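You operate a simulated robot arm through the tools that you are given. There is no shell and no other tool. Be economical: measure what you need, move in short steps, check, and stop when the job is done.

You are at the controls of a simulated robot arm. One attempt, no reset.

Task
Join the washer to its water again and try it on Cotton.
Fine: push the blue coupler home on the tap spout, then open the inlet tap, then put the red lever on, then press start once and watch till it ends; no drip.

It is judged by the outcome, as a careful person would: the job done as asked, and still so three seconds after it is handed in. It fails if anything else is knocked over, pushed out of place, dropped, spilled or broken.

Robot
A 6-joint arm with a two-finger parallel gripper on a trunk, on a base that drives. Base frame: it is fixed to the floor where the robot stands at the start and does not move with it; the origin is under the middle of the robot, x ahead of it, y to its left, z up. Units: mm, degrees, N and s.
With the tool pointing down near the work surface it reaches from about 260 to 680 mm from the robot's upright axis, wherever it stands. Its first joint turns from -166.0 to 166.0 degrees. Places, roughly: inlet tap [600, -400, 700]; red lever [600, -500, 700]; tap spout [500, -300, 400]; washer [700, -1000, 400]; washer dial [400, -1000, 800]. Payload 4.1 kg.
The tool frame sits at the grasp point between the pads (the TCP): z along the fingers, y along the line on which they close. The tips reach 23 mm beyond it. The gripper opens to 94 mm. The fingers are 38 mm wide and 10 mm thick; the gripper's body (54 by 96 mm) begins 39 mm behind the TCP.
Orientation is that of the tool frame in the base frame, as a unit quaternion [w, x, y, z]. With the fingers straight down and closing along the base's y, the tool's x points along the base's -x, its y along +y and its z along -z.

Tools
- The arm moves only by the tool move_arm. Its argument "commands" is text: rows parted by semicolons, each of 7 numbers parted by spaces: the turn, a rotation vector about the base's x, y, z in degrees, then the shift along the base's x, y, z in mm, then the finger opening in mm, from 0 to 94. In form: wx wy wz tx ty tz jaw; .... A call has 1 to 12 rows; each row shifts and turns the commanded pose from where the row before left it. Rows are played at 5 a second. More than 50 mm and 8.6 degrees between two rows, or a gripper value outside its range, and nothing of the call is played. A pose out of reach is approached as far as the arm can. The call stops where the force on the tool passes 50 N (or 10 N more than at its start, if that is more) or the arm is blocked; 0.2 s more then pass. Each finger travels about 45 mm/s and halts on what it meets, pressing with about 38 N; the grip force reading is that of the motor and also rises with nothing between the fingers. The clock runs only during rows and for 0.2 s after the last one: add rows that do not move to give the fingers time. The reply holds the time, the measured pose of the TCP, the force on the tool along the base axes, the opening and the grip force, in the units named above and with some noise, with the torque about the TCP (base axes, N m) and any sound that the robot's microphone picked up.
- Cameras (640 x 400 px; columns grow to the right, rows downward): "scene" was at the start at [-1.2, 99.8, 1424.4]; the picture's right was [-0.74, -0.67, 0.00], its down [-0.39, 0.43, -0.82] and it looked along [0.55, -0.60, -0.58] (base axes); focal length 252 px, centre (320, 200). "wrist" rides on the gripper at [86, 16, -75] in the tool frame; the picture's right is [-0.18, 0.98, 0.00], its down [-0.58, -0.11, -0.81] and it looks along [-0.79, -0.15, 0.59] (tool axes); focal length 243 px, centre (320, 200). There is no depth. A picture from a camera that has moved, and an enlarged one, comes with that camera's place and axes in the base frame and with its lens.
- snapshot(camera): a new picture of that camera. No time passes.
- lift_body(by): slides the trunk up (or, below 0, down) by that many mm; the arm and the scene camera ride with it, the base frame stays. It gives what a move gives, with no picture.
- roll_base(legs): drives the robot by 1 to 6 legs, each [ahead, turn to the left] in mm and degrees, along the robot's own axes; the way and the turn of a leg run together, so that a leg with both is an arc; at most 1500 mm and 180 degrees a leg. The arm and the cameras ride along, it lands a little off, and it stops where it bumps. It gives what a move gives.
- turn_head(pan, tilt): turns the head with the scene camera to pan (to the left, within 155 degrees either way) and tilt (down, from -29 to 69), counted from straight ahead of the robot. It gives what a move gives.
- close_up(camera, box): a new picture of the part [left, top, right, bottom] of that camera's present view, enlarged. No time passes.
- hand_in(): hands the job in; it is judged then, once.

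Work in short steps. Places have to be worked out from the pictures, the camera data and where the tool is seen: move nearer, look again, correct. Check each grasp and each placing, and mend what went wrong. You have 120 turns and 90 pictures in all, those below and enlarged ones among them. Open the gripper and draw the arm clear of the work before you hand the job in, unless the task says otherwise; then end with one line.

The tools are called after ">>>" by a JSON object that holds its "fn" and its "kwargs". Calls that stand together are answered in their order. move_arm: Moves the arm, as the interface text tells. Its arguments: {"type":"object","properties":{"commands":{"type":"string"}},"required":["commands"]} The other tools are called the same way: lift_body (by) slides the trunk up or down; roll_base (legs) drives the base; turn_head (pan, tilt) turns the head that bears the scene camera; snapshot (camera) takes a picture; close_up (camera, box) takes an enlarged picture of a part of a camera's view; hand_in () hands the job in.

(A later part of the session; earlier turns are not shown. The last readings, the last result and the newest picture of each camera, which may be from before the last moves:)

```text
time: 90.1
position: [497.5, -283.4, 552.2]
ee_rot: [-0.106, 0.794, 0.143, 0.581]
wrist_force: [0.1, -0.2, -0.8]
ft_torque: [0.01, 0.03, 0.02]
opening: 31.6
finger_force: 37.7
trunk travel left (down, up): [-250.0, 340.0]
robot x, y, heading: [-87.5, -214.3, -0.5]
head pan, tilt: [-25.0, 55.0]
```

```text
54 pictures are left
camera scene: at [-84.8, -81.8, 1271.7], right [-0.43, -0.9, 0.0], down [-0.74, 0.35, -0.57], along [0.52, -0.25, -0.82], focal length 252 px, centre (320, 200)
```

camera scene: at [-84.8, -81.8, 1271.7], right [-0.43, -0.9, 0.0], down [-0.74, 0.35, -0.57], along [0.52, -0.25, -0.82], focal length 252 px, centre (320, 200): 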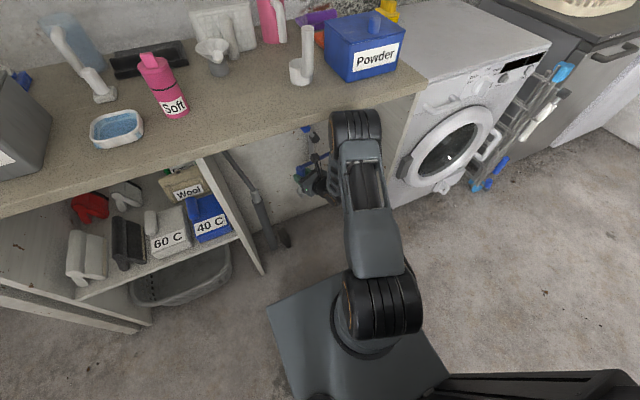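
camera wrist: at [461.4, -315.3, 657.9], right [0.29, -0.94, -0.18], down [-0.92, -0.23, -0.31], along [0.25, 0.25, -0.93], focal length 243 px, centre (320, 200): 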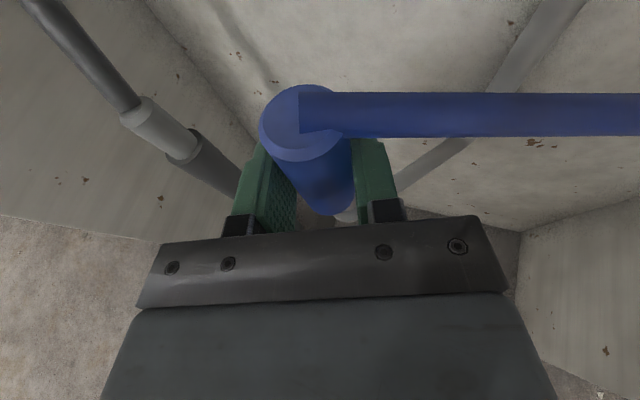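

Arm geometry is now clear: the elbow is just in front of the bench edge, so forward margin is small. Relative view says the spout is ~15–25 mm further ahead. I lower 30 mm and look again.

>>> {"fn": "lift_body", "kwargs": {"by": -30}}

>>> {"fn": "close_up", "kwargs": {"camera": "wrist", "box": [270, 160, 430, 260]}}

>>> {"fn": "close_up", "kwargs": {"camera": "scene", "box": [270, 90, 430, 230]}}

```text
time: 90.8
position: [496.4, -283.5, 522.3]
ee_rot: [-0.105, 0.795, 0.144, 0.58]
wrist_force: [0.1, 0.0, -0.8]
ft_torque: [-0.03, -0.01, 0.02]
opening: 31.9
finger_force: 38.6
trunk travel left (down, up): [-220.0, 370.0]
robot x, y, heading: [-90.1, -217.1, -0.6]
head pan, tilt: [-25.0, 55.0]
```

```text
4.00 times, centred on (350, 210) of wrist
camera zoom: at [461.4, -315.3, 627.8], right [0.29, -0.94, -0.18], down [-0.92, -0.23, -0.31], along [0.25, 0.25, -0.93], focal length 970 px, centre (200, 160)
```

zoom: 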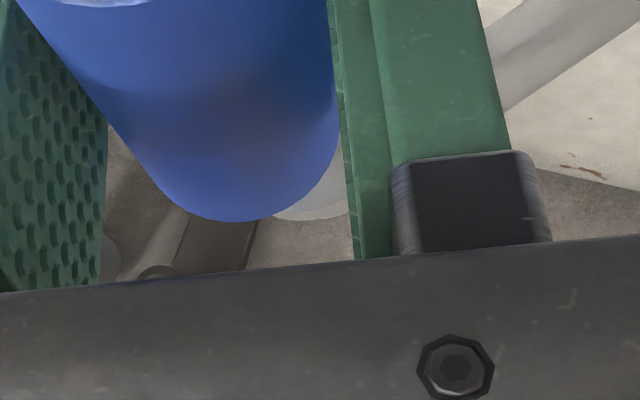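

```text
2.86 times, centred on (350, 160) of scene
camera zoom: at [-84.9, -81.8, 1241.6], right [-0.43, -0.9, 0.0], down [-0.74, 0.35, -0.57], along [0.52, -0.25, -0.82], focal length 719 px, centre (234, 314)
```

zoom: 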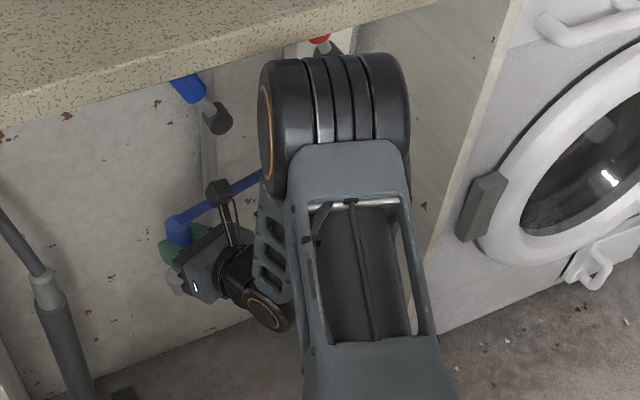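

Comparing the coupler's rim with the spout's collar in the same view: needs about +13 in x and −4 in y. I shift with the arm.

>>> {"fn": "move_arm", "kwargs": {"commands": "0 0 0 7 -2 0 20;0 0 0 6 -2 0 20;0 0 0 0 0 0 20"}}

>>> {"fn": "close_up", "kwargs": {"camera": "wrist", "box": [270, 160, 430, 260]}}

```text
time: 91.6
position: [511.5, -287.7, 522.9]
ee_rot: [-0.105, 0.795, 0.143, 0.58]
wrist_force: [0.3, -0.7, -0.5]
ft_torque: [0.01, 0.01, 0.02]
opening: 31.9
finger_force: 38.5
trunk travel left (down, up): [-220.0, 370.0]
robot x, y, heading: [-93.6, -213.9, -0.6]
head pan, tilt: [-25.0, 55.0]
```

```text
4.00 times, centred on (350, 210) of wrist
camera zoom: at [474.4, -319.8, 628.3], right [0.29, -0.94, -0.18], down [-0.92, -0.23, -0.31], along [0.25, 0.25, -0.94], focal length 970 px, centre (200, 160)
```

zoom: 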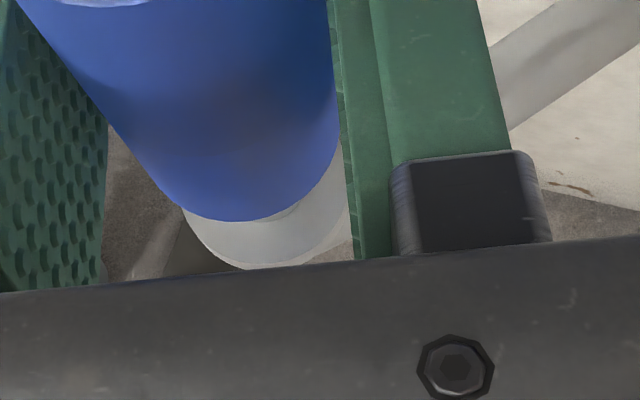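

Nearly aligned (collar rim at (265,268) vs expected (267,278)): +2 mm more in x, then lower 20.

>>> {"fn": "move_arm", "kwargs": {"commands": "0 0 0 2 0 0 20;0 0 0 0 0 -10 20;0 0 0 0 0 0 20"}}

>>> {"fn": "close_up", "kwargs": {"camera": "wrist", "box": [270, 160, 430, 260]}}

```text
time: 92.4
position: [512.5, -288.4, 513.6]
ee_rot: [-0.105, 0.795, 0.143, 0.58]
wrist_force: [0.1, -0.5, -2.2]
ft_torque: [0.05, 0.02, 0.02]
opening: 31.9
finger_force: 38.3
trunk travel left (down, up): [-220.0, 370.0]
robot x, y, heading: [-90.6, -211.3, -0.6]
head pan, tilt: [-25.0, 55.0]
```

```text
4.00 times, centred on (350, 210) of wrist
camera zoom: at [476.4, -319.7, 618.8], right [0.29, -0.94, -0.18], down [-0.92, -0.23, -0.31], along [0.25, 0.25, -0.93], focal length 970 px, centre (200, 160)
```

zoom: 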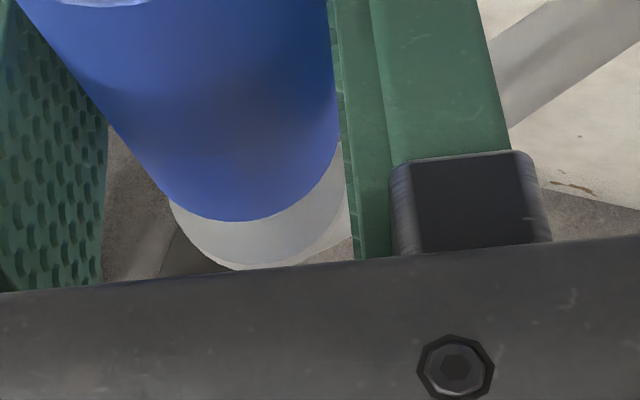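

Within ~1–2 mm. I nudge y +1 and lower gently in 4 mm steps, watching the force.

>>> {"fn": "move_arm", "kwargs": {"commands": "0 0 0 0 1 -4 20;0 0 0 0 0 -4 20;0 0 0 0 0 -4 20;0 0 0 0 0 0 20"}}

>>> {"fn": "close_up", "kwargs": {"camera": "wrist", "box": [270, 160, 430, 260]}}

```text
time: 93.4
position: [512.3, -287.3, 501.1]
ee_rot: [-0.105, 0.795, 0.144, 0.58]
wrist_force: [-0.3, 0.4, -1.4]
ft_torque: [-0.01, 0.0, 0.01]
opening: 31.7
finger_force: 37.8
trunk travel left (down, up): [-220.0, 370.0]
robot x, y, heading: [-91.6, -217.9, -0.4]
head pan, tilt: [-25.0, 55.0]
```

```text
4.00 times, centred on (350, 210) of wrist
camera zoom: at [476.0, -318.3, 606.5], right [0.29, -0.94, -0.18], down [-0.92, -0.23, -0.31], along [0.25, 0.25, -0.93], focal length 970 px, centre (200, 160)
```

zoom: 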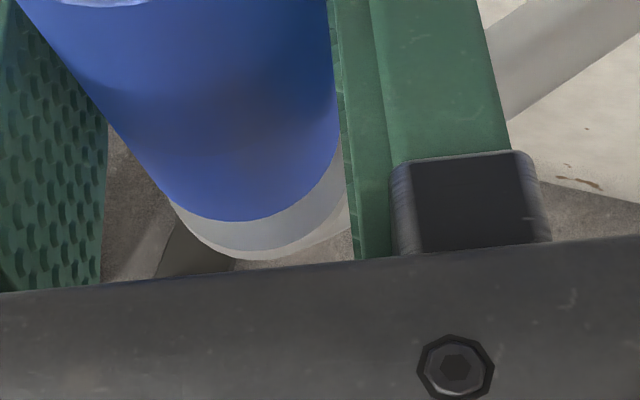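

No contact yet, collar still concentric. Continue down in 4 mm steps.

>>> {"fn": "move_arm", "kwargs": {"commands": "0 0 0 0 0 -4 20;0 0 0 0 0 -4 20;0 0 0 0 0 0 20"}}

>>> {"fn": "close_up", "kwargs": {"camera": "wrist", "box": [270, 160, 430, 260]}}

```text
time: 94.2
position: [512.4, -286.8, 494.1]
ee_rot: [-0.105, 0.794, 0.143, 0.581]
wrist_force: [2.2, 1.4, 3.4]
ft_torque: [0.08, -0.2, -0.02]
opening: 31.6
finger_force: 38.0
trunk travel left (down, up): [-220.0, 370.0]
robot x, y, heading: [-91.3, -213.4, -0.5]
head pan, tilt: [-25.0, 55.0]
```

```text
4.00 times, centred on (350, 210) of wrist
camera zoom: at [475.7, -317.5, 599.0], right [0.29, -0.94, -0.18], down [-0.92, -0.23, -0.31], along [0.25, 0.25, -0.93], focal length 970 px, centre (200, 160)
```

zoom: 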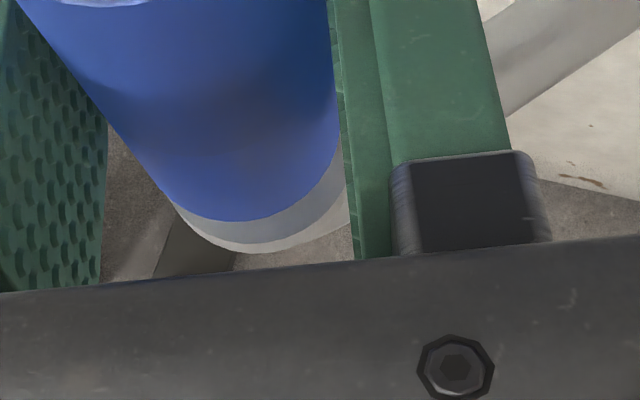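

Light contact (3 N), with side force and torque telling the spout lies toward +x, +y of the socket. I shift (+2, +1.5) and press lightly again.

>>> {"fn": "move_arm", "kwargs": {"commands": "0 0 0 2 1.5 0 20;0 0 0 0 0 0 20"}}

>>> {"fn": "move_arm", "kwargs": {"commands": "0 0 0 0 0 -3 20;0 0 0 0 0 -3 20;0 0 0 0 0 0 20"}}

```text
time: 94.8
position: [513.0, -284.8, 492.3]
ee_rot: [-0.107, 0.795, 0.144, 0.58]
wrist_force: [-0.4, 0.3, -0.4]
ft_torque: [0.0, 0.0, 0.02]
opening: 31.8
finger_force: 38.4
trunk travel left (down, up): [-220.0, 370.0]
robot x, y, heading: [-93.0, -219.6, -0.4]
head pan, tilt: [-25.0, 55.0]
```

```text
time: 95.6
position: [515.1, -285.2, 488.5]
ee_rot: [-0.106, 0.794, 0.145, 0.581]
wrist_force: [9.3, 1.4, 0.2]
ft_torque: [0.06, -0.38, -0.05]
opening: 31.6
finger_force: 38.0
trunk travel left (down, up): [-220.0, 370.0]
robot x, y, heading: [-87.8, -215.0, -0.6]
head pan, tilt: [-25.0, 55.0]
```

It is entering (mainly a side force now, +x). Shift +3 in x and go on.

>>> {"fn": "move_arm", "kwargs": {"commands": "0 0 0 3 0.5 0 20;0 0 0 0 0 -3 20;0 0 0 0 0 -3 20;0 0 0 0 0 0 20"}}

>>> {"fn": "close_up", "kwargs": {"camera": "wrist", "box": [270, 160, 430, 260]}}

```text
time: 96.6
position: [516.2, -285.4, 482.0]
ee_rot: [-0.105, 0.794, 0.143, 0.581]
wrist_force: [-0.4, -0.2, -2.1]
ft_torque: [0.03, 0.03, 0.02]
opening: 31.9
finger_force: 37.4
trunk travel left (down, up): [-220.0, 370.0]
robot x, y, heading: [-88.9, -215.7, -0.2]
head pan, tilt: [-25.0, 55.0]
```

```text
4.00 times, centred on (350, 210) of wrist
camera zoom: at [481.1, -316.4, 586.3], right [0.29, -0.94, -0.18], down [-0.92, -0.23, -0.31], along [0.25, 0.25, -0.93], focal length 970 px, centre (200, 160)
```

zoom: 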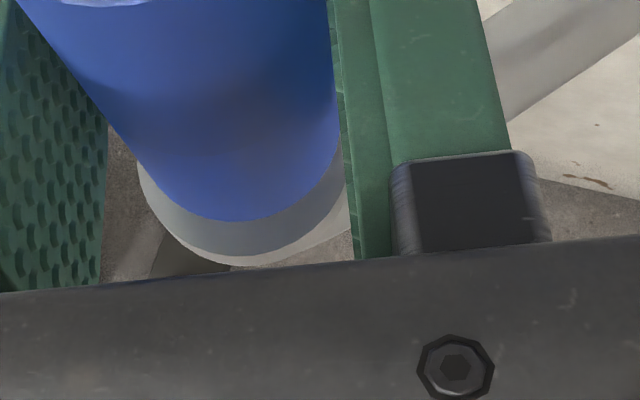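

No load at this depth (13 mm below first touch), so the spout is inside the socket. Continue down.

>>> {"fn": "move_arm", "kwargs": {"commands": "0 0 0 0 0 -3 20;0 0 0 0 0 -3 20;0 0 0 0 0 0 20"}}

>>> {"fn": "close_up", "kwargs": {"camera": "wrist", "box": [270, 160, 430, 260]}}

```text
time: 97.4
position: [515.7, -285.4, 475.0]
ee_rot: [-0.106, 0.794, 0.144, 0.58]
wrist_force: [0.4, 0.1, -0.8]
ft_torque: [-0.03, 0.01, -0.01]
opening: 32.0
finger_force: 38.3
trunk travel left (down, up): [-220.0, 370.0]
robot x, y, heading: [-92.6, -217.7, -0.3]
head pan, tilt: [-25.0, 55.0]
```

```text
4.00 times, centred on (350, 210) of wrist
camera zoom: at [480.8, -316.8, 579.9], right [0.29, -0.94, -0.18], down [-0.92, -0.23, -0.31], along [0.25, 0.25, -0.93], focal length 970 px, centre (200, 160)
```

zoom: 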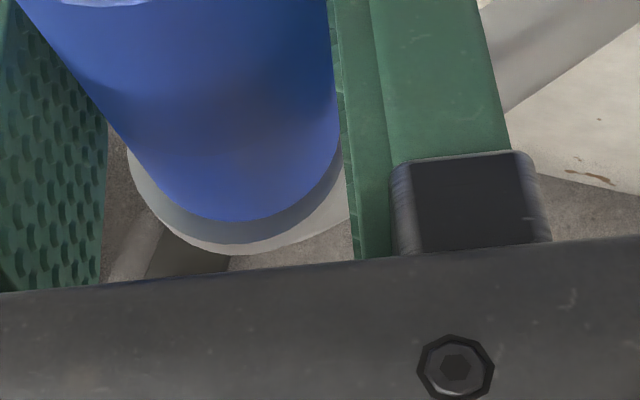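

Collar is closing up under the coupler, still free. Continue down in 3 mm steps until it seats.

>>> {"fn": "move_arm", "kwargs": {"commands": "0 0 0 0 0 -3 20;0 0 0 0 0 -3 20;0 0 0 0 0 -3 20;0 0 0 0 0 0 20"}}

>>> {"fn": "close_up", "kwargs": {"camera": "wrist", "box": [270, 160, 430, 260]}}

```text
time: 98.4
position: [516.8, -284.3, 466.8]
ee_rot: [-0.106, 0.794, 0.145, 0.581]
wrist_force: [-1.6, 0.1, 9.2]
ft_torque: [0.01, 0.13, -0.04]
opening: 31.9
finger_force: 38.0
trunk travel left (down, up): [-220.0, 370.0]
robot x, y, heading: [-93.1, -216.4, -0.4]
head pan, tilt: [-25.0, 55.0]
```

```text
4.00 times, centred on (350, 210) of wrist
camera zoom: at [481.0, -316.3, 572.0], right [0.29, -0.94, -0.18], down [-0.92, -0.23, -0.31], along [0.25, 0.25, -0.93], focal length 970 px, centre (200, 160)
```

zoom: 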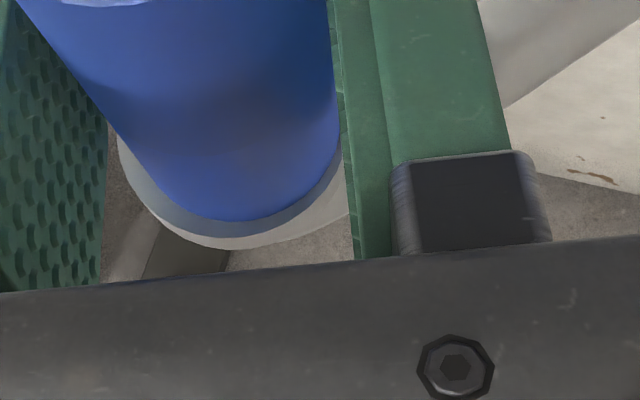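

Resistance begins (9 N). Push home gently, watching for a click or hard stop.

>>> {"fn": "move_arm", "kwargs": {"commands": "0 0 0 0 0 -2 20;0 0 0 0 0 -2 20;0 0 0 0 0 -2 20;0 0 0 0 0 0 20"}}

>>> {"fn": "close_up", "kwargs": {"camera": "wrist", "box": [270, 160, 430, 260]}}

```text
time: 99.4
position: [518.0, -285.0, 462.6]
ee_rot: [-0.106, 0.792, 0.145, 0.583]
wrist_force: [1.7, 1.2, 28.0]
ft_torque: [0.32, -0.27, -0.01]
opening: 32.2
finger_force: 37.8
trunk travel left (down, up): [-220.0, 370.0]
robot x, y, heading: [-89.0, -214.8, -0.3]
head pan, tilt: [-25.0, 55.0]
```

```text
4.00 times, centred on (350, 210) of wrist
camera zoom: at [481.3, -316.0, 567.8], right [0.29, -0.94, -0.17], down [-0.92, -0.23, -0.32], along [0.26, 0.25, -0.93], focal length 970 px, centre (200, 160)
```

zoom: 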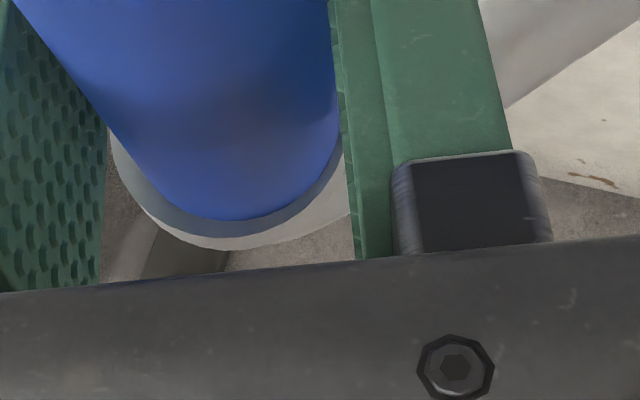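

28 N, no click yet, a small ring gap remains. Press further.

>>> {"fn": "move_arm", "kwargs": {"commands": "0 0 0 0 0 -2 20;0 0 0 0 0 -2 20;0 0 0 0 0 0 20"}}

>>> {"fn": "move_arm", "kwargs": {"commands": "0 0 0 0 0 -2 20;0 0 0 0 0 -2 20;0 0 0 0 0 -2 20;0 0 0 0 0 0 20"}}

>>> {"fn": "snapshot", "kwargs": {"camera": "wrist"}}

```text
time: 100.2
position: [516.5, -284.6, 458.3]
ee_rot: [-0.105, 0.793, 0.144, 0.583]
wrist_force: [5.0, 1.8, 28.5]
ft_torque: [0.11, -0.35, -0.03]
opening: 32.1
finger_force: 37.7
trunk travel left (down, up): [-220.0, 370.0]
robot x, y, heading: [-90.4, -213.2, -0.4]
head pan, tilt: [-25.0, 55.0]
```

```text
time: 101.2
position: [516.8, -284.0, 455.0]
ee_rot: [-0.106, 0.79, 0.146, 0.586]
wrist_force: [-6.9, 2.7, 44.1]
ft_torque: [0.5, 0.07, -0.04]
opening: 32.6
finger_force: 37.8
trunk travel left (down, up): [-220.0, 370.0]
robot x, y, heading: [-90.3, -215.7, -0.4]
head pan, tilt: [-25.0, 55.0]
```

```text
43 pictures are left
camera wrist: at [479.8, -316.4, 559.4], right [0.3, -0.94, -0.17], down [-0.92, -0.23, -0.32], along [0.26, 0.25, -0.93], focal length 243 px, centre (320, 200)
```

wrist: 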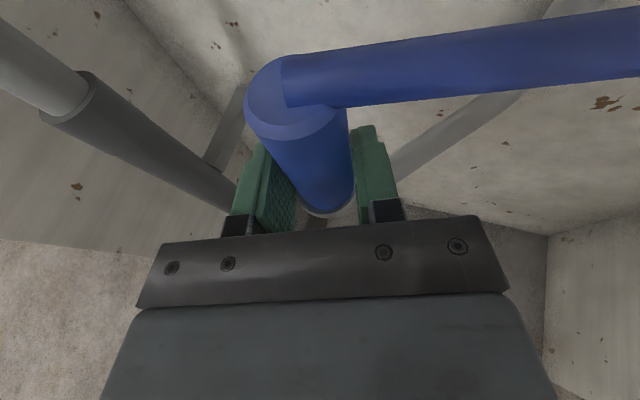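

The coupler's top now sits higher in the grip, so it slipped some; it may be seated. Zoom at its base.

>>> {"fn": "close_up", "kwargs": {"camera": "wrist", "box": [270, 160, 430, 260]}}

```text
4.00 times, centred on (350, 210) of wrist
camera zoom: at [479.8, -316.4, 559.4], right [0.3, -0.94, -0.17], down [-0.92, -0.23, -0.32], along [0.26, 0.25, -0.93], focal length 970 px, centre (200, 160)
```

zoom: 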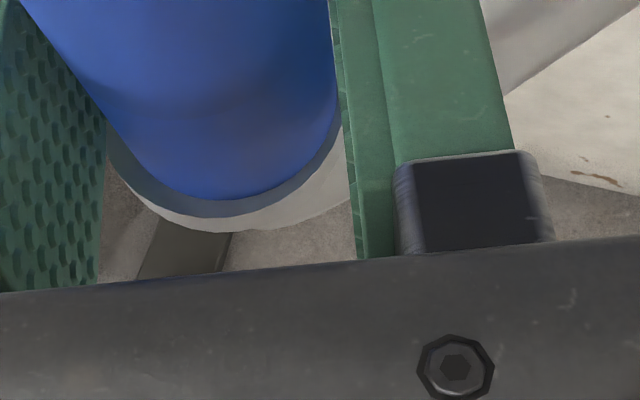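

The rim-to-collar relation hasn't changed since the 9 N contact, so it's either seated or held at a catch while the grip slipped. I open and withdraw along the tool axis to look.

>>> {"fn": "move_arm", "kwargs": {"commands": "0 0 0 0 0 3 40;0 0 0 0 0 3 60;0 0 0 0 0 0 70;0 0 0 0 0 0 70;0 0 0 -22 -8 7 70;0 0 0 -22 -8 7 70;0 0 0 -22 -8 7 70;0 0 0 -22 -8 7 70;0 0 0 0 0 0 70"}}

>>> {"fn": "snapshot", "kwargs": {"camera": "wrist"}}

```text
time: 103.2
position: [468.4, -341.8, 494.5]
ee_rot: [-0.109, 0.795, 0.143, 0.579]
wrist_force: [-0.3, -0.1, -0.1]
ft_torque: [0.01, -0.01, -0.01]
opening: 70.0
finger_force: 0.0
out of reach, approached as far as the arm can: row 5, 6, 7, 8
trunk travel left (down, up): [-220.0, 370.0]
robot x, y, heading: [-91.8, -214.7, -0.4]
head pan, tilt: [-25.0, 55.0]
```

```text
41 pictures are left
camera wrist: at [432.7, -373.3, 599.3], right [0.3, -0.94, -0.18], down [-0.92, -0.23, -0.31], along [0.25, 0.26, -0.93], focal length 243 px, centre (320, 200)
```

wrist: 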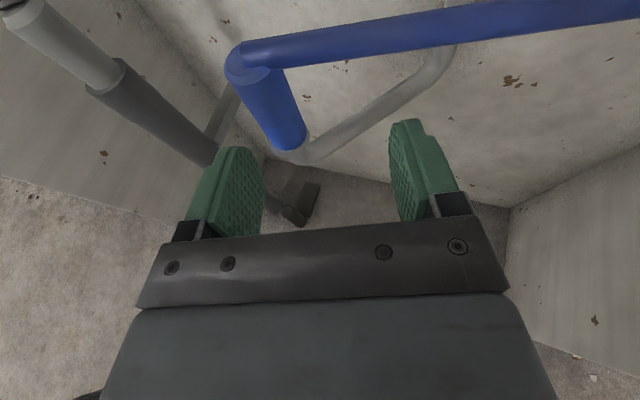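

The coupler stays on the spout. Zoom on it.

>>> {"fn": "close_up", "kwargs": {"camera": "wrist", "box": [210, 30, 350, 170]}}

```text
2.86 times, centred on (280, 100) of wrist
camera zoom: at [432.7, -373.3, 599.3], right [0.3, -0.94, -0.18], down [-0.92, -0.23, -0.31], along [0.25, 0.26, -0.93], focal length 693 px, centre (434, 486)
```

zoom: 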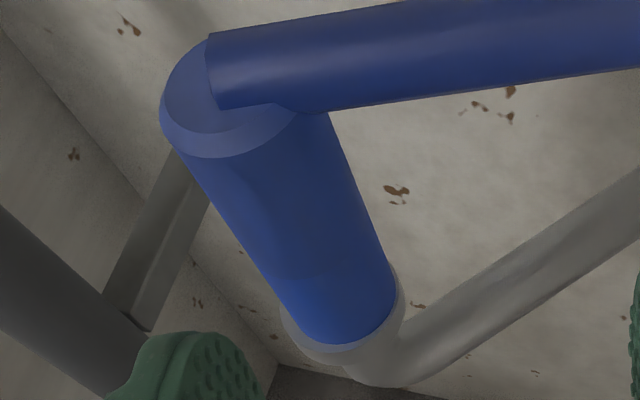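

Need to see whether there's a gap to the collar; zoom tighter.

>>> {"fn": "close_up", "kwargs": {"camera": "wrist", "box": [262, 125, 318, 165]}}

```text
10.00 times, centred on (290, 145) of wrist
camera zoom: at [432.7, -373.3, 599.3], right [0.3, -0.94, -0.18], down [-0.92, -0.23, -0.31], along [0.25, 0.26, -0.93], focal length 2426 px, centre (620, 750)
```

zoom: 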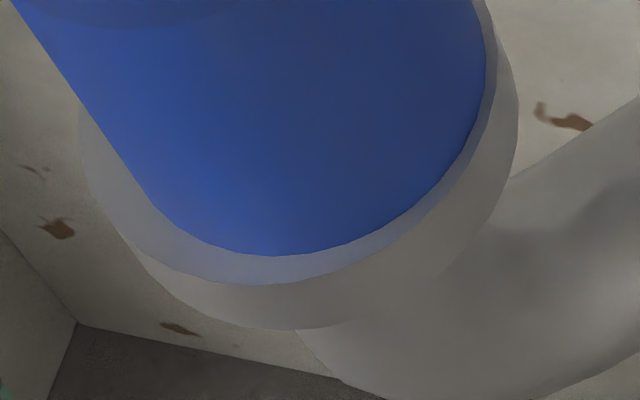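

I estimate a ~3 mm gap above the collar, so I'll push the coupler from the top with closed fingers. First raise the arm and close the fingers.

>>> {"fn": "move_arm", "kwargs": {"commands": "0 0 0 0 0 20 40;0 0 0 0 0 20 10;0 0 0 0 0 22 0;0 0 0 0 0 0 0;0 0 0 0 0 0 0"}}

>>> {"fn": "move_arm", "kwargs": {"commands": "0 0 0 13 17 0 0;0 0 0 13 18 0 0;0 0 0 13 18 0 0;0 0 0 0 0 0 0"}}

>>> {"fn": "snapshot", "kwargs": {"camera": "wrist"}}

```text
time: 104.4
position: [466.4, -341.7, 555.0]
ee_rot: [-0.107, 0.794, 0.145, 0.581]
wrist_force: [0.2, 0.4, -0.6]
ft_torque: [-0.02, 0.0, 0.01]
opening: 0.0
finger_force: 38.5
trunk travel left (down, up): [-220.0, 370.0]
robot x, y, heading: [-90.2, -216.1, -0.4]
head pan, tilt: [-25.0, 55.0]
```

```text
time: 105.4
position: [507.2, -287.3, 556.7]
ee_rot: [-0.106, 0.794, 0.144, 0.58]
wrist_force: [-0.3, 0.3, 0.0]
ft_torque: [-0.04, 0.02, 0.06]
opening: 0.1
finger_force: 38.3
trunk travel left (down, up): [-220.0, 370.0]
robot x, y, heading: [-91.0, -214.7, -0.3]
head pan, tilt: [-25.0, 55.0]
```

```text
38 pictures are left
camera wrist: at [470.5, -318.4, 661.6], right [0.29, -0.94, -0.18], down [-0.92, -0.23, -0.31], along [0.25, 0.25, -0.93], focal length 243 px, centre (320, 200)
```

wrist: 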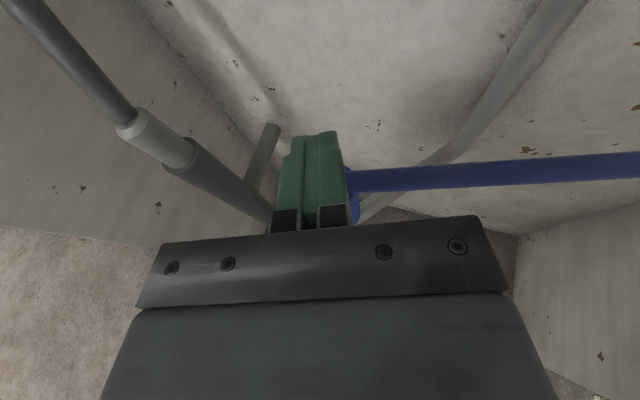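

Fingers are over the coupler. Lowering to contact and then pushing.

>>> {"fn": "move_arm", "kwargs": {"commands": "0 0 0 0 0 -9 0;0 0 0 0 0 -6 0;0 0 0 0 0 -4 0;0 0 0 0 0 -4 0;0 0 0 0 0 -3 0;0 0 0 0 0 0 0"}}

```text
time: 106.8
position: [506.8, -287.4, 531.3]
ee_rot: [-0.107, 0.794, 0.145, 0.58]
wrist_force: [0.6, 0.0, -0.6]
ft_torque: [-0.01, -0.04, -0.03]
opening: 0.0
finger_force: 37.4
trunk travel left (down, up): [-220.0, 370.0]
robot x, y, heading: [-88.9, -213.2, -0.4]
head pan, tilt: [-25.0, 55.0]
```

No contact yet at 531; continue in 3 mm steps.

>>> {"fn": "move_arm", "kwargs": {"commands": "0 0 0 0 0 -3 0;0 0 0 0 0 -3 0;0 0 0 0 0 -3 0;0 0 0 0 0 0 0"}}

>>> {"fn": "move_arm", "kwargs": {"commands": "0 0 0 0 0 -3 0;0 0 0 0 0 -3 0;0 0 0 0 0 0 0"}}

```text
time: 107.8
position: [510.1, -288.8, 529.1]
ee_rot: [-0.105, 0.788, 0.146, 0.589]
wrist_force: [-5.0, 0.5, 20.7]
ft_torque: [0.15, -0.21, 0.06]
opening: 0.0
finger_force: 37.9
trunk travel left (down, up): [-220.0, 370.0]
robot x, y, heading: [-93.6, -216.7, -0.3]
head pan, tilt: [-25.0, 55.0]
stopped in row 4: the force on the tool passed its limit (the readings are from after the stop); the commanded pose is now the measured one
```

```text
time: 108.4
position: [512.6, -289.7, 529.4]
ee_rot: [-0.104, 0.783, 0.147, 0.596]
wrist_force: [-3.6, 1.1, 18.6]
ft_torque: [0.1, -0.2, 0.06]
opening: 0.3
finger_force: 37.7
trunk travel left (down, up): [-220.0, 370.0]
robot x, y, heading: [-89.7, -211.2, -0.5]
head pan, tilt: [-25.0, 55.0]
stopped in row 2: the force on the tool passed its limit (the readings are from after the stop); the commanded pose is now the measured one
```

The push reached over 50 N with no further travel. Lift off and view the joint again.

>>> {"fn": "move_arm", "kwargs": {"commands": "0 0 0 -3 2 15 0;0 0 0 -10 -18 10 0;0 0 0 -10 -18 0 0;0 0 0 -10 -18 0 0;0 0 0 -5 0 -25 0;0 0 0 0 0 -25 0;0 0 0 0 0 0 0"}}

>>> {"fn": "snapshot", "kwargs": {"camera": "wrist"}}

```text
time: 110.0
position: [473.4, -342.4, 502.1]
ee_rot: [-0.107, 0.786, 0.146, 0.591]
wrist_force: [-0.1, 0.0, 0.4]
ft_torque: [-0.02, -0.03, 0.01]
opening: 0.0
finger_force: 37.9
trunk travel left (down, up): [-220.0, 370.0]
robot x, y, heading: [-92.7, -212.4, -0.4]
head pan, tilt: [-25.0, 55.0]
```

```text
37 pictures are left
camera wrist: at [435.8, -374.6, 606.2], right [0.3, -0.94, -0.17], down [-0.91, -0.23, -0.34], along [0.27, 0.26, -0.93], focal length 243 px, centre (320, 200)
```

wrist: 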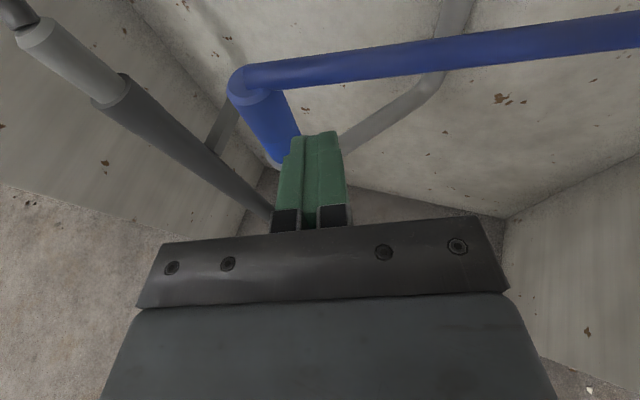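

Fingers hide the base; step to the right 45 mm and look.

>>> {"fn": "move_arm", "kwargs": {"commands": "0 0 0 0 -22 0 0;0 0 0 0 -22 0 0;0 0 0 0 0 0 0"}}

>>> {"fn": "close_up", "kwargs": {"camera": "wrist", "box": [160, 50, 320, 170]}}

```text
time: 110.8
position: [474.6, -386.6, 502.6]
ee_rot: [-0.104, 0.786, 0.145, 0.592]
wrist_force: [0.5, -0.2, 0.7]
ft_torque: [0.0, -0.01, -0.04]
opening: 0.0
finger_force: 38.3
trunk travel left (down, up): [-220.0, 370.0]
robot x, y, heading: [-90.2, -218.5, -0.5]
head pan, tilt: [-25.0, 55.0]
```

```text
3.33 times, centred on (240, 110) of wrist
camera zoom: at [436.2, -417.5, 605.7], right [0.3, -0.94, -0.17], down [-0.91, -0.23, -0.34], along [0.28, 0.26, -0.93], focal length 809 px, centre (587, 500)
```

zoom: 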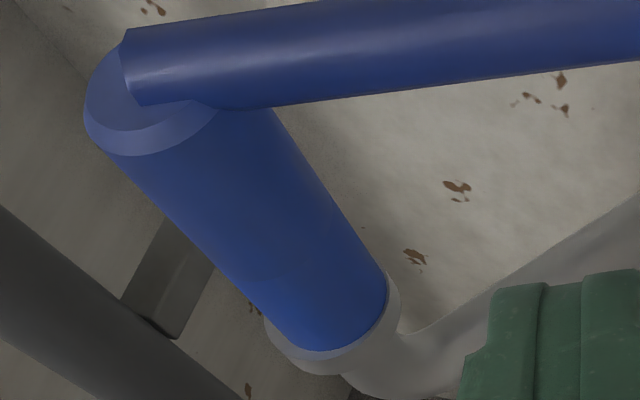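

>>> {"fn": "close_up", "kwargs": {"camera": "wrist", "box": [215, 110, 271, 150]}}

```text
10.00 times, centred on (243, 130) of wrist
camera zoom: at [436.2, -417.5, 605.7], right [0.3, -0.94, -0.17], down [-0.91, -0.23, -0.34], along [0.28, 0.26, -0.93], focal length 2426 px, centre (1090, 900)
```

zoom: 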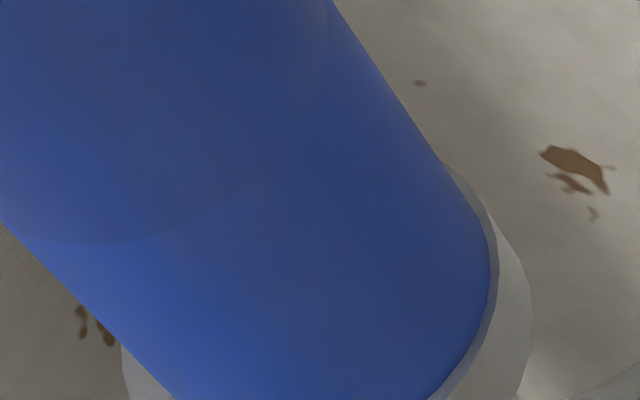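

>>> {"fn": "close_up", "kwargs": {"camera": "wrist", "box": [220, 125, 276, 165]}}

```text
10.00 times, centred on (248, 145) of wrist
camera zoom: at [436.2, -417.5, 605.7], right [0.3, -0.94, -0.17], down [-0.91, -0.23, -0.34], along [0.28, 0.26, -0.93], focal length 2426 px, centre (1040, 750)
```

zoom: 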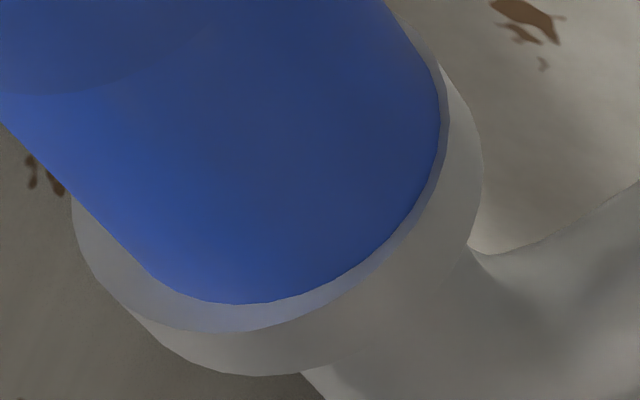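

Ring analysis is ambiguous (0–3 mm). I'll get a flatter view: lower the wrist 85 mm here and pitch it up 12°.

>>> {"fn": "move_arm", "kwargs": {"commands": "2.15 -5.6 0 0 0 -17 0;2.15 -5.6 0 0 0 -17 0;0 0 0 0 0 -17 0;0 0 0 0 0 -17 0;0 0 0 0 0 -17 0;0 0 0 0 0 0 0"}}

>>> {"fn": "snapshot", "kwargs": {"camera": "wrist"}}

```text
time: 112.2
position: [474.4, -385.8, 415.4]
ee_rot: [-0.119, 0.72, 0.133, 0.671]
wrist_force: [0.3, -0.1, 0.1]
ft_torque: [-0.03, 0.03, 0.01]
opening: 0.1
finger_force: 38.1
trunk travel left (down, up): [-220.0, 370.0]
robot x, y, heading: [-87.8, -217.5, -0.6]
head pan, tilt: [-25.0, 55.0]
```

```text
33 pictures are left
camera wrist: at [417.0, -423.7, 508.5], right [0.33, -0.93, -0.18], down [-0.83, -0.2, -0.52], along [0.45, 0.32, -0.83], focal length 243 px, centre (320, 200)
```

wrist: 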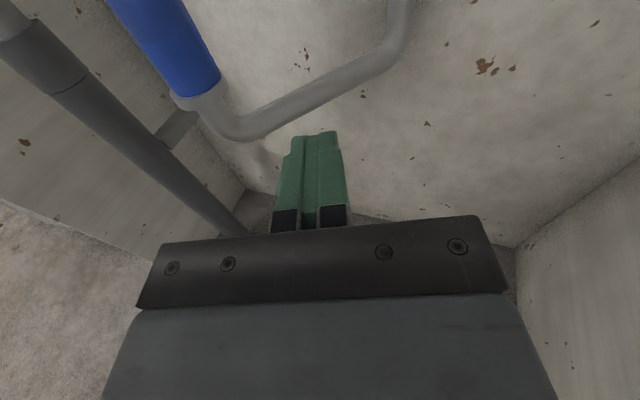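

>>> {"fn": "close_up", "kwargs": {"camera": "wrist", "box": [150, 60, 240, 124]}}

```text
6.25 times, centred on (195, 92) of wrist
camera zoom: at [417.0, -423.7, 508.5], right [0.33, -0.93, -0.18], down [-0.83, -0.2, -0.52], along [0.45, 0.32, -0.83], focal length 1516 px, centre (1101, 875)
```

zoom: 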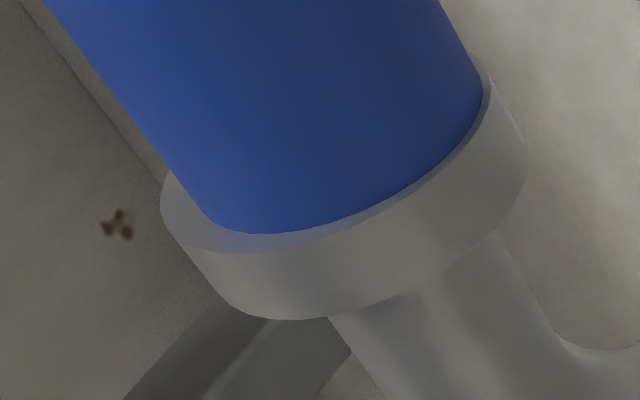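

The coupler sits flush on the collar: home. Now to the tap: back the base out, then raise the arm and lower the trunk so the forearm can go in under the bench top; roll is free now, so I relieve the wrist by +16°.

>>> {"fn": "roll_base", "kwargs": {"legs": [[-260, 0]]}}

>>> {"fn": "move_arm", "kwargs": {"commands": "8 0 0 0 0 30 0;8 0 0 0 0 30 0;0 0 0 0 0 30 0;0 0 0 0 0 30 0;0 0 0 0 0 30 0;0 0 0 0 0 30 0;0 0 0 0 0 30 0"}}

>>> {"fn": "lift_body", "kwargs": {"by": -220}}

>>> {"fn": "move_arm", "kwargs": {"commands": "0 0 0 0 0 30 0;0 0 0 0 0 30 0;0 0 0 0 0 30 0;0 0 0 0 0 30 0;0 0 0 0 0 30 0;0 0 0 0 0 30 0;0 0 0 0 0 30 0;0 0 0 0 0 30 0"}}

```text
time: 114.0
position: [215.9, -382.2, 417.1]
ee_rot: [-0.12, 0.719, 0.134, 0.671]
wrist_force: [-0.6, 0.4, 0.5]
ft_torque: [0.0, 0.0, -0.01]
opening: 0.0
finger_force: 38.1
trunk travel left (down, up): [-220.0, 370.0]
robot x, y, heading: [-352.0, -214.6, -0.4]
head pan, tilt: [-25.0, 55.0]
```

```text
time: 115.6
position: [216.3, -383.4, 627.1]
ee_rot: [-0.219, 0.696, 0.039, 0.683]
wrist_force: [-0.6, 0.0, 0.3]
ft_torque: [0.0, -0.03, 0.01]
opening: 0.0
finger_force: 38.4
trunk travel left (down, up): [-220.0, 370.0]
robot x, y, heading: [-349.7, -215.0, -0.2]
head pan, tilt: [-25.0, 55.0]
```

```text
time: 118.0
position: [217.1, -382.8, 407.2]
ee_rot: [-0.22, 0.696, 0.039, 0.683]
wrist_force: [0.1, -0.6, 1.2]
ft_torque: [-0.04, 0.0, 0.01]
opening: 0.1
finger_force: 37.8
trunk travel left (down, up): [0.0, 590.0]
robot x, y, heading: [-352.0, -215.9, -0.7]
head pan, tilt: [-25.0, 55.0]
```

```text
time: 119.8
position: [217.7, -384.1, 648.4]
ee_rot: [-0.218, 0.696, 0.039, 0.683]
wrist_force: [-0.4, 0.6, 0.4]
ft_torque: [0.04, 0.04, 0.02]
opening: 0.0
finger_force: 37.6
trunk travel left (down, up): [0.0, 590.0]
robot x, y, heading: [-343.6, -212.4, -0.0]
head pan, tilt: [-25.0, 55.0]
```

All fine. Now look at the levers from here.

>>> {"fn": "turn_head", "kwargs": {"pan": -8, "tilt": 25}}

>>> {"fn": "snapshot", "kwargs": {"camera": "scene"}}

>>> {"fn": "snapshot", "kwargs": {"camera": "wrist"}}

```text
time: 120.7
position: [218.1, -383.6, 647.1]
ee_rot: [-0.218, 0.696, 0.039, 0.683]
wrist_force: [0.4, 0.6, 1.0]
ft_torque: [-0.01, 0.01, 0.0]
opening: 0.1
finger_force: 38.4
trunk travel left (down, up): [0.0, 590.0]
robot x, y, heading: [-350.4, -210.8, -0.2]
head pan, tilt: [-8.0, 25.0]
```

```text
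31 pictures are left
camera scene: at [-318.1, -62.7, 1065.6], right [-0.15, -0.99, 0.0], down [-0.42, 0.06, -0.91], along [0.9, -0.13, -0.42], focal length 252 px, centre (320, 200)
```

scene: 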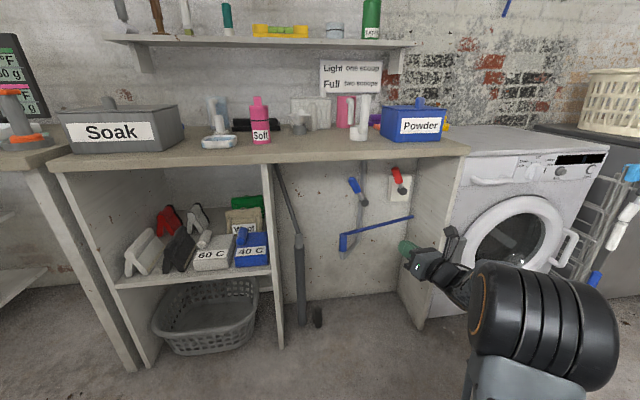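

```text
30 pictures are left
camera wrist: at [159.5, -446.4, 725.4], right [0.34, -0.84, -0.43], down [-0.83, -0.05, -0.56], along [0.45, 0.54, -0.71], focal length 243 px, centre (320, 200)
```

wrist: 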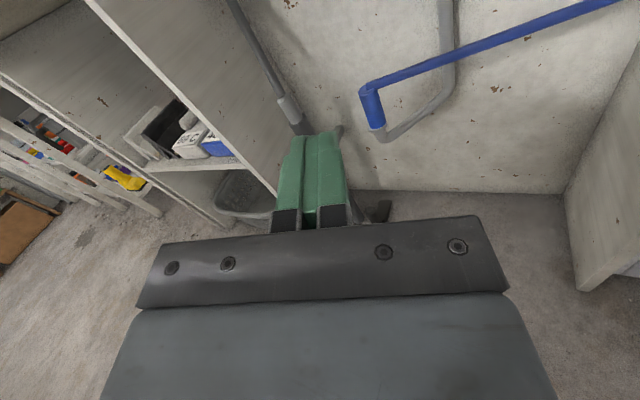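

>>> {"fn": "close_up", "kwargs": {"camera": "scene", "box": [330, 155, 426, 215]}}

```text
6.67 times, centred on (378, 185) of scene
camera zoom: at [-318.1, -62.7, 1065.6], right [-0.15, -0.99, 0.0], down [-0.42, 0.06, -0.91], along [0.9, -0.13, -0.42], focal length 1678 px, centre (-67, 300)
```

zoom: 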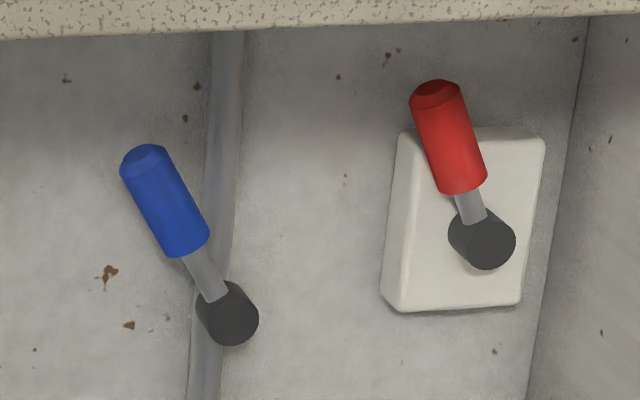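

Triangulated: blue pivot (631, -397, 591), grip centre (637, -350, 672), tip (640, -334, 703), tilted 29° left; red pivot (639, -569, 630), tip (640, -521, 738), tilted 24° left. I line up a closed-finger poker left of the blue grip: y → -310, z → 675, yaw → 0.

>>> {"fn": "move_arm", "kwargs": {"commands": "0 0 -7 0 24 9 0;0 0 -7 0 24 9 0;0 0 -7 0 24 9 0;0 0 0 0 0 0 0"}}

```text
time: 121.7
position: [219.1, -310.9, 672.6]
ee_rot: [-0.09, 0.691, -0.088, 0.711]
wrist_force: [0.7, -0.4, 0.5]
ft_torque: [-0.03, -0.02, 0.02]
opening: 0.0
finger_force: 37.6
trunk travel left (down, up): [0.0, 590.0]
robot x, y, heading: [-350.2, -213.1, -0.3]
head pan, tilt: [-8.0, 25.0]
```

Tool now points straight ahead. Drive in 320 mm.

>>> {"fn": "roll_base", "kwargs": {"legs": [[320, 0]]}}

>>> {"fn": "snapshot", "kwargs": {"camera": "wrist"}}

>>> {"fn": "snapshot", "kwargs": {"camera": "scene"}}

```text
time: 123.9
position: [543.6, -307.7, 674.9]
ee_rot: [-0.093, 0.691, -0.086, 0.711]
wrist_force: [0.4, 0.1, 0.1]
ft_torque: [0.02, 0.04, 0.04]
opening: 0.0
finger_force: 38.1
trunk travel left (down, up): [0.0, 590.0]
robot x, y, heading: [-27.5, -214.9, 0.5]
head pan, tilt: [-8.0, 25.0]
```

```text
28 pictures are left
camera wrist: at [468.3, -345.9, 751.2], right [0.02, -0.9, -0.43], down [-0.79, 0.25, -0.56], along [0.61, 0.35, -0.71], focal length 243 px, centre (320, 200)
```

wrist: 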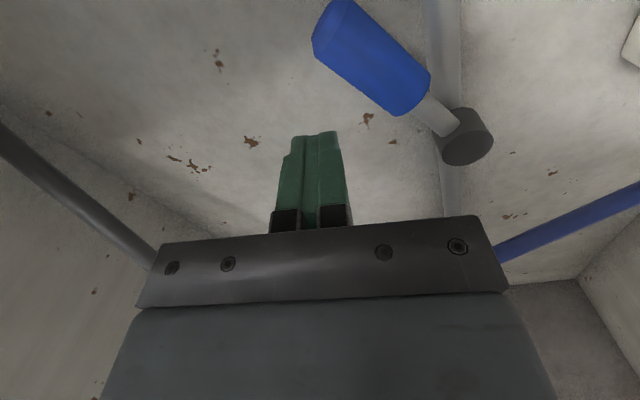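

```text
27 pictures are left
camera scene: at [6.8, -63.0, 1065.7], right [-0.14, -0.99, 0.0], down [-0.42, 0.06, -0.91], along [0.9, -0.12, -0.42], focal length 252 px, centre (320, 200)
```

scene: 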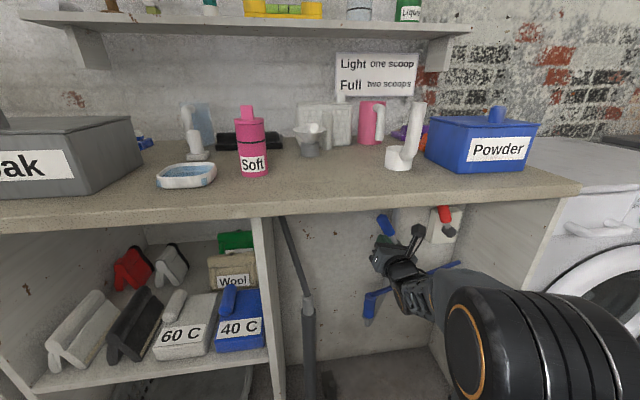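

Grip centre confirmed near (637, -345, 676). I shift +10 in y and go forward 72 so the tips lie beside the grip.

>>> {"fn": "move_arm", "kwargs": {"commands": "0 0 0 10 10 0 0;0 0 0 20 0 0 0;0 0 0 20 0 0 0;0 0 0 22 0 0 0;0 0 0 0 0 0 0"}}

>>> {"fn": "snapshot", "kwargs": {"camera": "wrist"}}

```text
time: 125.1
position: [616.2, -298.1, 673.8]
ee_rot: [-0.094, 0.691, -0.086, 0.711]
wrist_force: [0.4, 0.2, -0.5]
ft_torque: [0.02, 0.02, 0.02]
opening: 0.0
finger_force: 37.8
trunk travel left (down, up): [0.0, 590.0]
robot x, y, heading: [-22.2, -218.3, 0.2]
head pan, tilt: [-8.0, 25.0]
```

```text
26 pictures are left
camera wrist: at [540.0, -335.8, 750.6], right [0.02, -0.9, -0.43], down [-0.79, 0.25, -0.56], along [0.61, 0.35, -0.71], focal length 243 px, centre (320, 200)
```

wrist: 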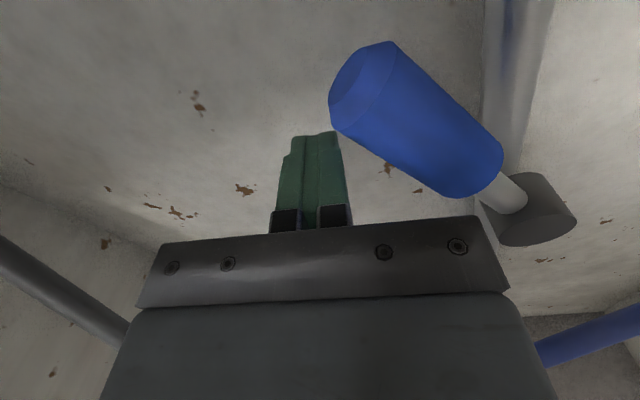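

Fingertips beside the grip at the right depth. Push to the right in small steps, watching force and sound.

>>> {"fn": "move_arm", "kwargs": {"commands": "0 0 0 0 -8 0 0;0 0 0 0 -8 0 0;0 0 0 0 -8 0 0;0 0 0 0 -8 0 0;0 0 0 0 0 0 0"}}

```text
time: 126.3
position: [617.2, -329.3, 673.4]
ee_rot: [-0.094, 0.691, -0.086, 0.711]
wrist_force: [-1.7, 3.8, 3.5]
ft_torque: [-0.12, -0.03, -0.01]
opening: 0.0
finger_force: 38.2
trunk travel left (down, up): [0.0, 590.0]
robot x, y, heading: [-21.3, -216.1, -0.2]
head pan, tilt: [-8.0, 25.0]
```

Light force — it's turning. Continue.

>>> {"fn": "move_arm", "kwargs": {"commands": "0 0 0 0 -8 2 0;0 0 0 0 -8 2 0;0 0 0 0 -8 2 0;0 0 0 0 -8 1 0;0 0 0 0 0 0 0"}}

>>> {"fn": "snapshot", "kwargs": {"camera": "wrist"}}

```text
time: 127.5
position: [616.9, -361.7, 679.8]
ee_rot: [-0.092, 0.692, -0.086, 0.711]
wrist_force: [-0.3, 2.6, 2.9]
ft_torque: [-0.12, -0.06, -0.09]
opening: 0.1
finger_force: 37.8
trunk travel left (down, up): [0.0, 590.0]
robot x, y, heading: [-23.1, -213.6, 0.3]
head pan, tilt: [-8.0, 25.0]
```

```text
25 pictures are left
camera wrist: at [540.2, -399.5, 758.2], right [0.02, -0.91, -0.42], down [-0.79, 0.25, -0.56], along [0.61, 0.35, -0.71], focal length 243 px, centre (320, 200)
```

wrist: 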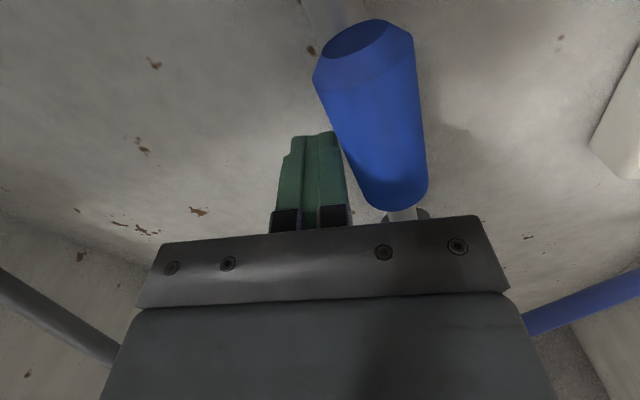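

The handle is turning freely, about upright. Continue until its stop.

>>> {"fn": "move_arm", "kwargs": {"commands": "0 0 0 0 -8 0 0;0 0 0 0 -8 0 0;0 0 0 0 -8 0 0;0 0 0 0 -8 0 0;0 0 0 0 0 0 0"}}

>>> {"fn": "move_arm", "kwargs": {"commands": "0 0 0 0 -7 -1 0;0 0 0 0 -7 -2 0;0 0 0 0 -7 -2 0;0 0 0 0 0 0 0"}}

>>> {"fn": "snapshot", "kwargs": {"camera": "wrist"}}

```text
time: 128.7
position: [615.4, -393.0, 678.7]
ee_rot: [-0.093, 0.692, -0.086, 0.71]
wrist_force: [-2.9, 5.9, -3.4]
ft_torque: [0.16, 0.04, -0.01]
opening: 0.0
finger_force: 38.0
trunk travel left (down, up): [0.0, 590.0]
robot x, y, heading: [-27.3, -217.2, 0.0]
head pan, tilt: [-8.0, 25.0]
```

```text
time: 129.4
position: [616.0, -399.2, 678.0]
ee_rot: [-0.1, 0.691, -0.079, 0.712]
wrist_force: [-14.3, 16.0, 5.0]
ft_torque: [0.28, 0.26, -0.11]
opening: 0.0
finger_force: 38.0
trunk travel left (down, up): [0.0, 590.0]
robot x, y, heading: [-24.1, -217.3, 0.8]
head pan, tilt: [-8.0, 25.0]
stopped in row 3: the force on the tool passed its limit (the readings are from after the stop); the commanded pose is now the measured one
```

```text
24 pictures are left
camera wrist: at [540.7, -439.0, 756.8], right [0.04, -0.91, -0.42], down [-0.79, 0.23, -0.56], along [0.61, 0.36, -0.71], focal length 243 px, centre (320, 200)
```

wrist: 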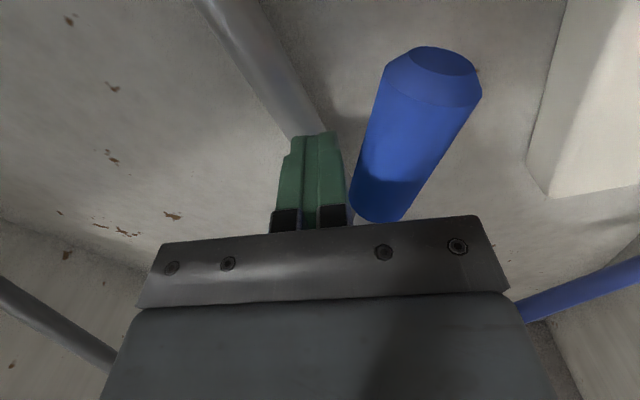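

It reached its stop, tilted to the right now. Back off from it, draw out with the base and shift 185 mm right for the red lever.

>>> {"fn": "move_arm", "kwargs": {"commands": "0 0 0 0 6 0 0;0 0 0 -20 4 0 0;0 0 0 -25 0 0 0;0 0 0 -25 0 0 0;0 0 0 0 0 0 0"}}

>>> {"fn": "roll_base", "kwargs": {"legs": [[-310, 0], [0, -90], [150, 0], [0, 90]]}}

>>> {"fn": "snapshot", "kwargs": {"camera": "scene"}}

```text
time: 130.6
position: [547.1, -391.3, 677.8]
ee_rot: [-0.099, 0.691, -0.081, 0.711]
wrist_force: [-0.6, 0.1, 0.4]
ft_torque: [0.04, 0.03, -0.03]
opening: 0.0
finger_force: 38.1
trunk travel left (down, up): [0.0, 590.0]
robot x, y, heading: [-23.9, -215.5, 0.6]
head pan, tilt: [-8.0, 25.0]
```

```text
time: 141.4
position: [248.0, -521.8, 679.1]
ee_rot: [-0.114, 0.693, -0.066, 0.709]
wrist_force: [-0.5, 0.1, -0.3]
ft_torque: [0.0, 0.0, -0.03]
opening: 0.0
finger_force: 38.0
trunk travel left (down, up): [0.0, 590.0]
robot x, y, heading: [-331.3, -368.6, 2.9]
head pan, tilt: [-8.0, 25.0]
```

```text
23 pictures are left
camera scene: at [-307.8, -214.1, 1065.7], right [-0.09, -1.0, 0.0], down [-0.42, 0.04, -0.91], along [0.9, -0.08, -0.42], focal length 252 px, centre (320, 200)
```

scene: 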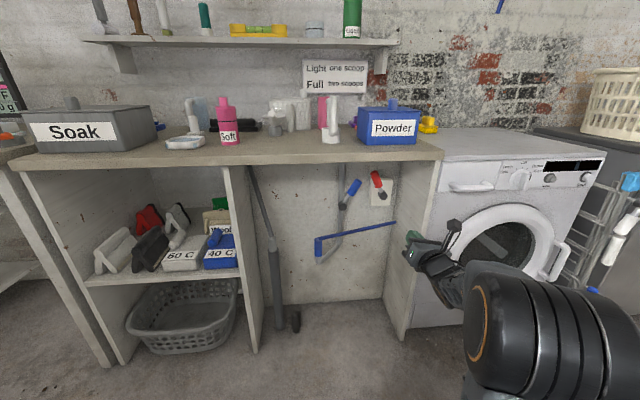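

Blue is now tilted right. Zoom to check levers and coupler for drips.

>>> {"fn": "close_up", "kwargs": {"camera": "scene", "box": [300, 160, 440, 270]}}

```text
3.64 times, centred on (370, 215) of scene
camera zoom: at [-307.8, -214.1, 1065.7], right [-0.09, -1.0, 0.0], down [-0.42, 0.04, -0.91], along [0.9, -0.08, -0.42], focal length 916 px, centre (138, 146)
```

zoom: 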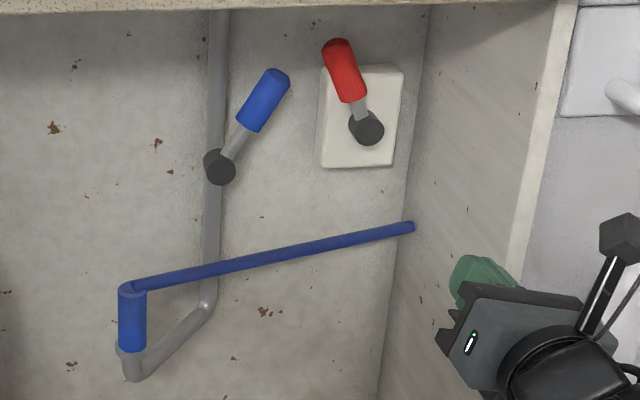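

No leak; blue is at its right stop. For red I approach high (z 730, y -487), left of its grip: raise and shift here, then drive in 290.

>>> {"fn": "move_arm", "kwargs": {"commands": "0 0 0 0 10 17 0;0 0 0 0 10 17 0;0 0 0 0 0 17 0;0 0 0 0 0 0 0"}}

>>> {"fn": "roll_base", "kwargs": {"legs": [[290, 0]]}}

>>> {"fn": "snapshot", "kwargs": {"camera": "wrist"}}

```text
time: 142.4
position: [245.3, -500.0, 730.7]
ee_rot: [-0.114, 0.693, -0.066, 0.709]
wrist_force: [-0.5, 0.3, 2.1]
ft_torque: [-0.02, 0.02, 0.02]
opening: 0.0
finger_force: 37.8
trunk travel left (down, up): [0.0, 590.0]
robot x, y, heading: [-333.8, -368.4, 2.9]
head pan, tilt: [-8.0, 25.0]
```

```text
time: 144.4
position: [539.4, -482.8, 729.4]
ee_rot: [-0.114, 0.693, -0.065, 0.709]
wrist_force: [-0.2, 0.1, -0.5]
ft_torque: [0.0, -0.02, 0.01]
opening: 0.0
finger_force: 38.1
trunk travel left (down, up): [0.0, 590.0]
robot x, y, heading: [-39.1, -352.9, 3.0]
head pan, tilt: [-8.0, 25.0]
```

```text
21 pictures are left
camera wrist: at [465.6, -526.2, 807.6], right [0.07, -0.9, -0.42], down [-0.8, 0.2, -0.56], along [0.59, 0.38, -0.71], focal length 243 px, centre (320, 200)
```

wrist: 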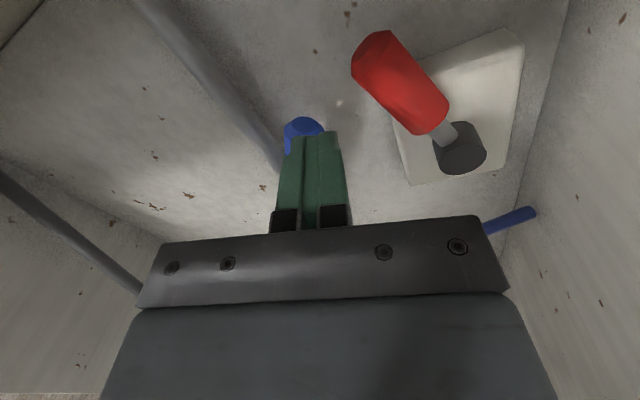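

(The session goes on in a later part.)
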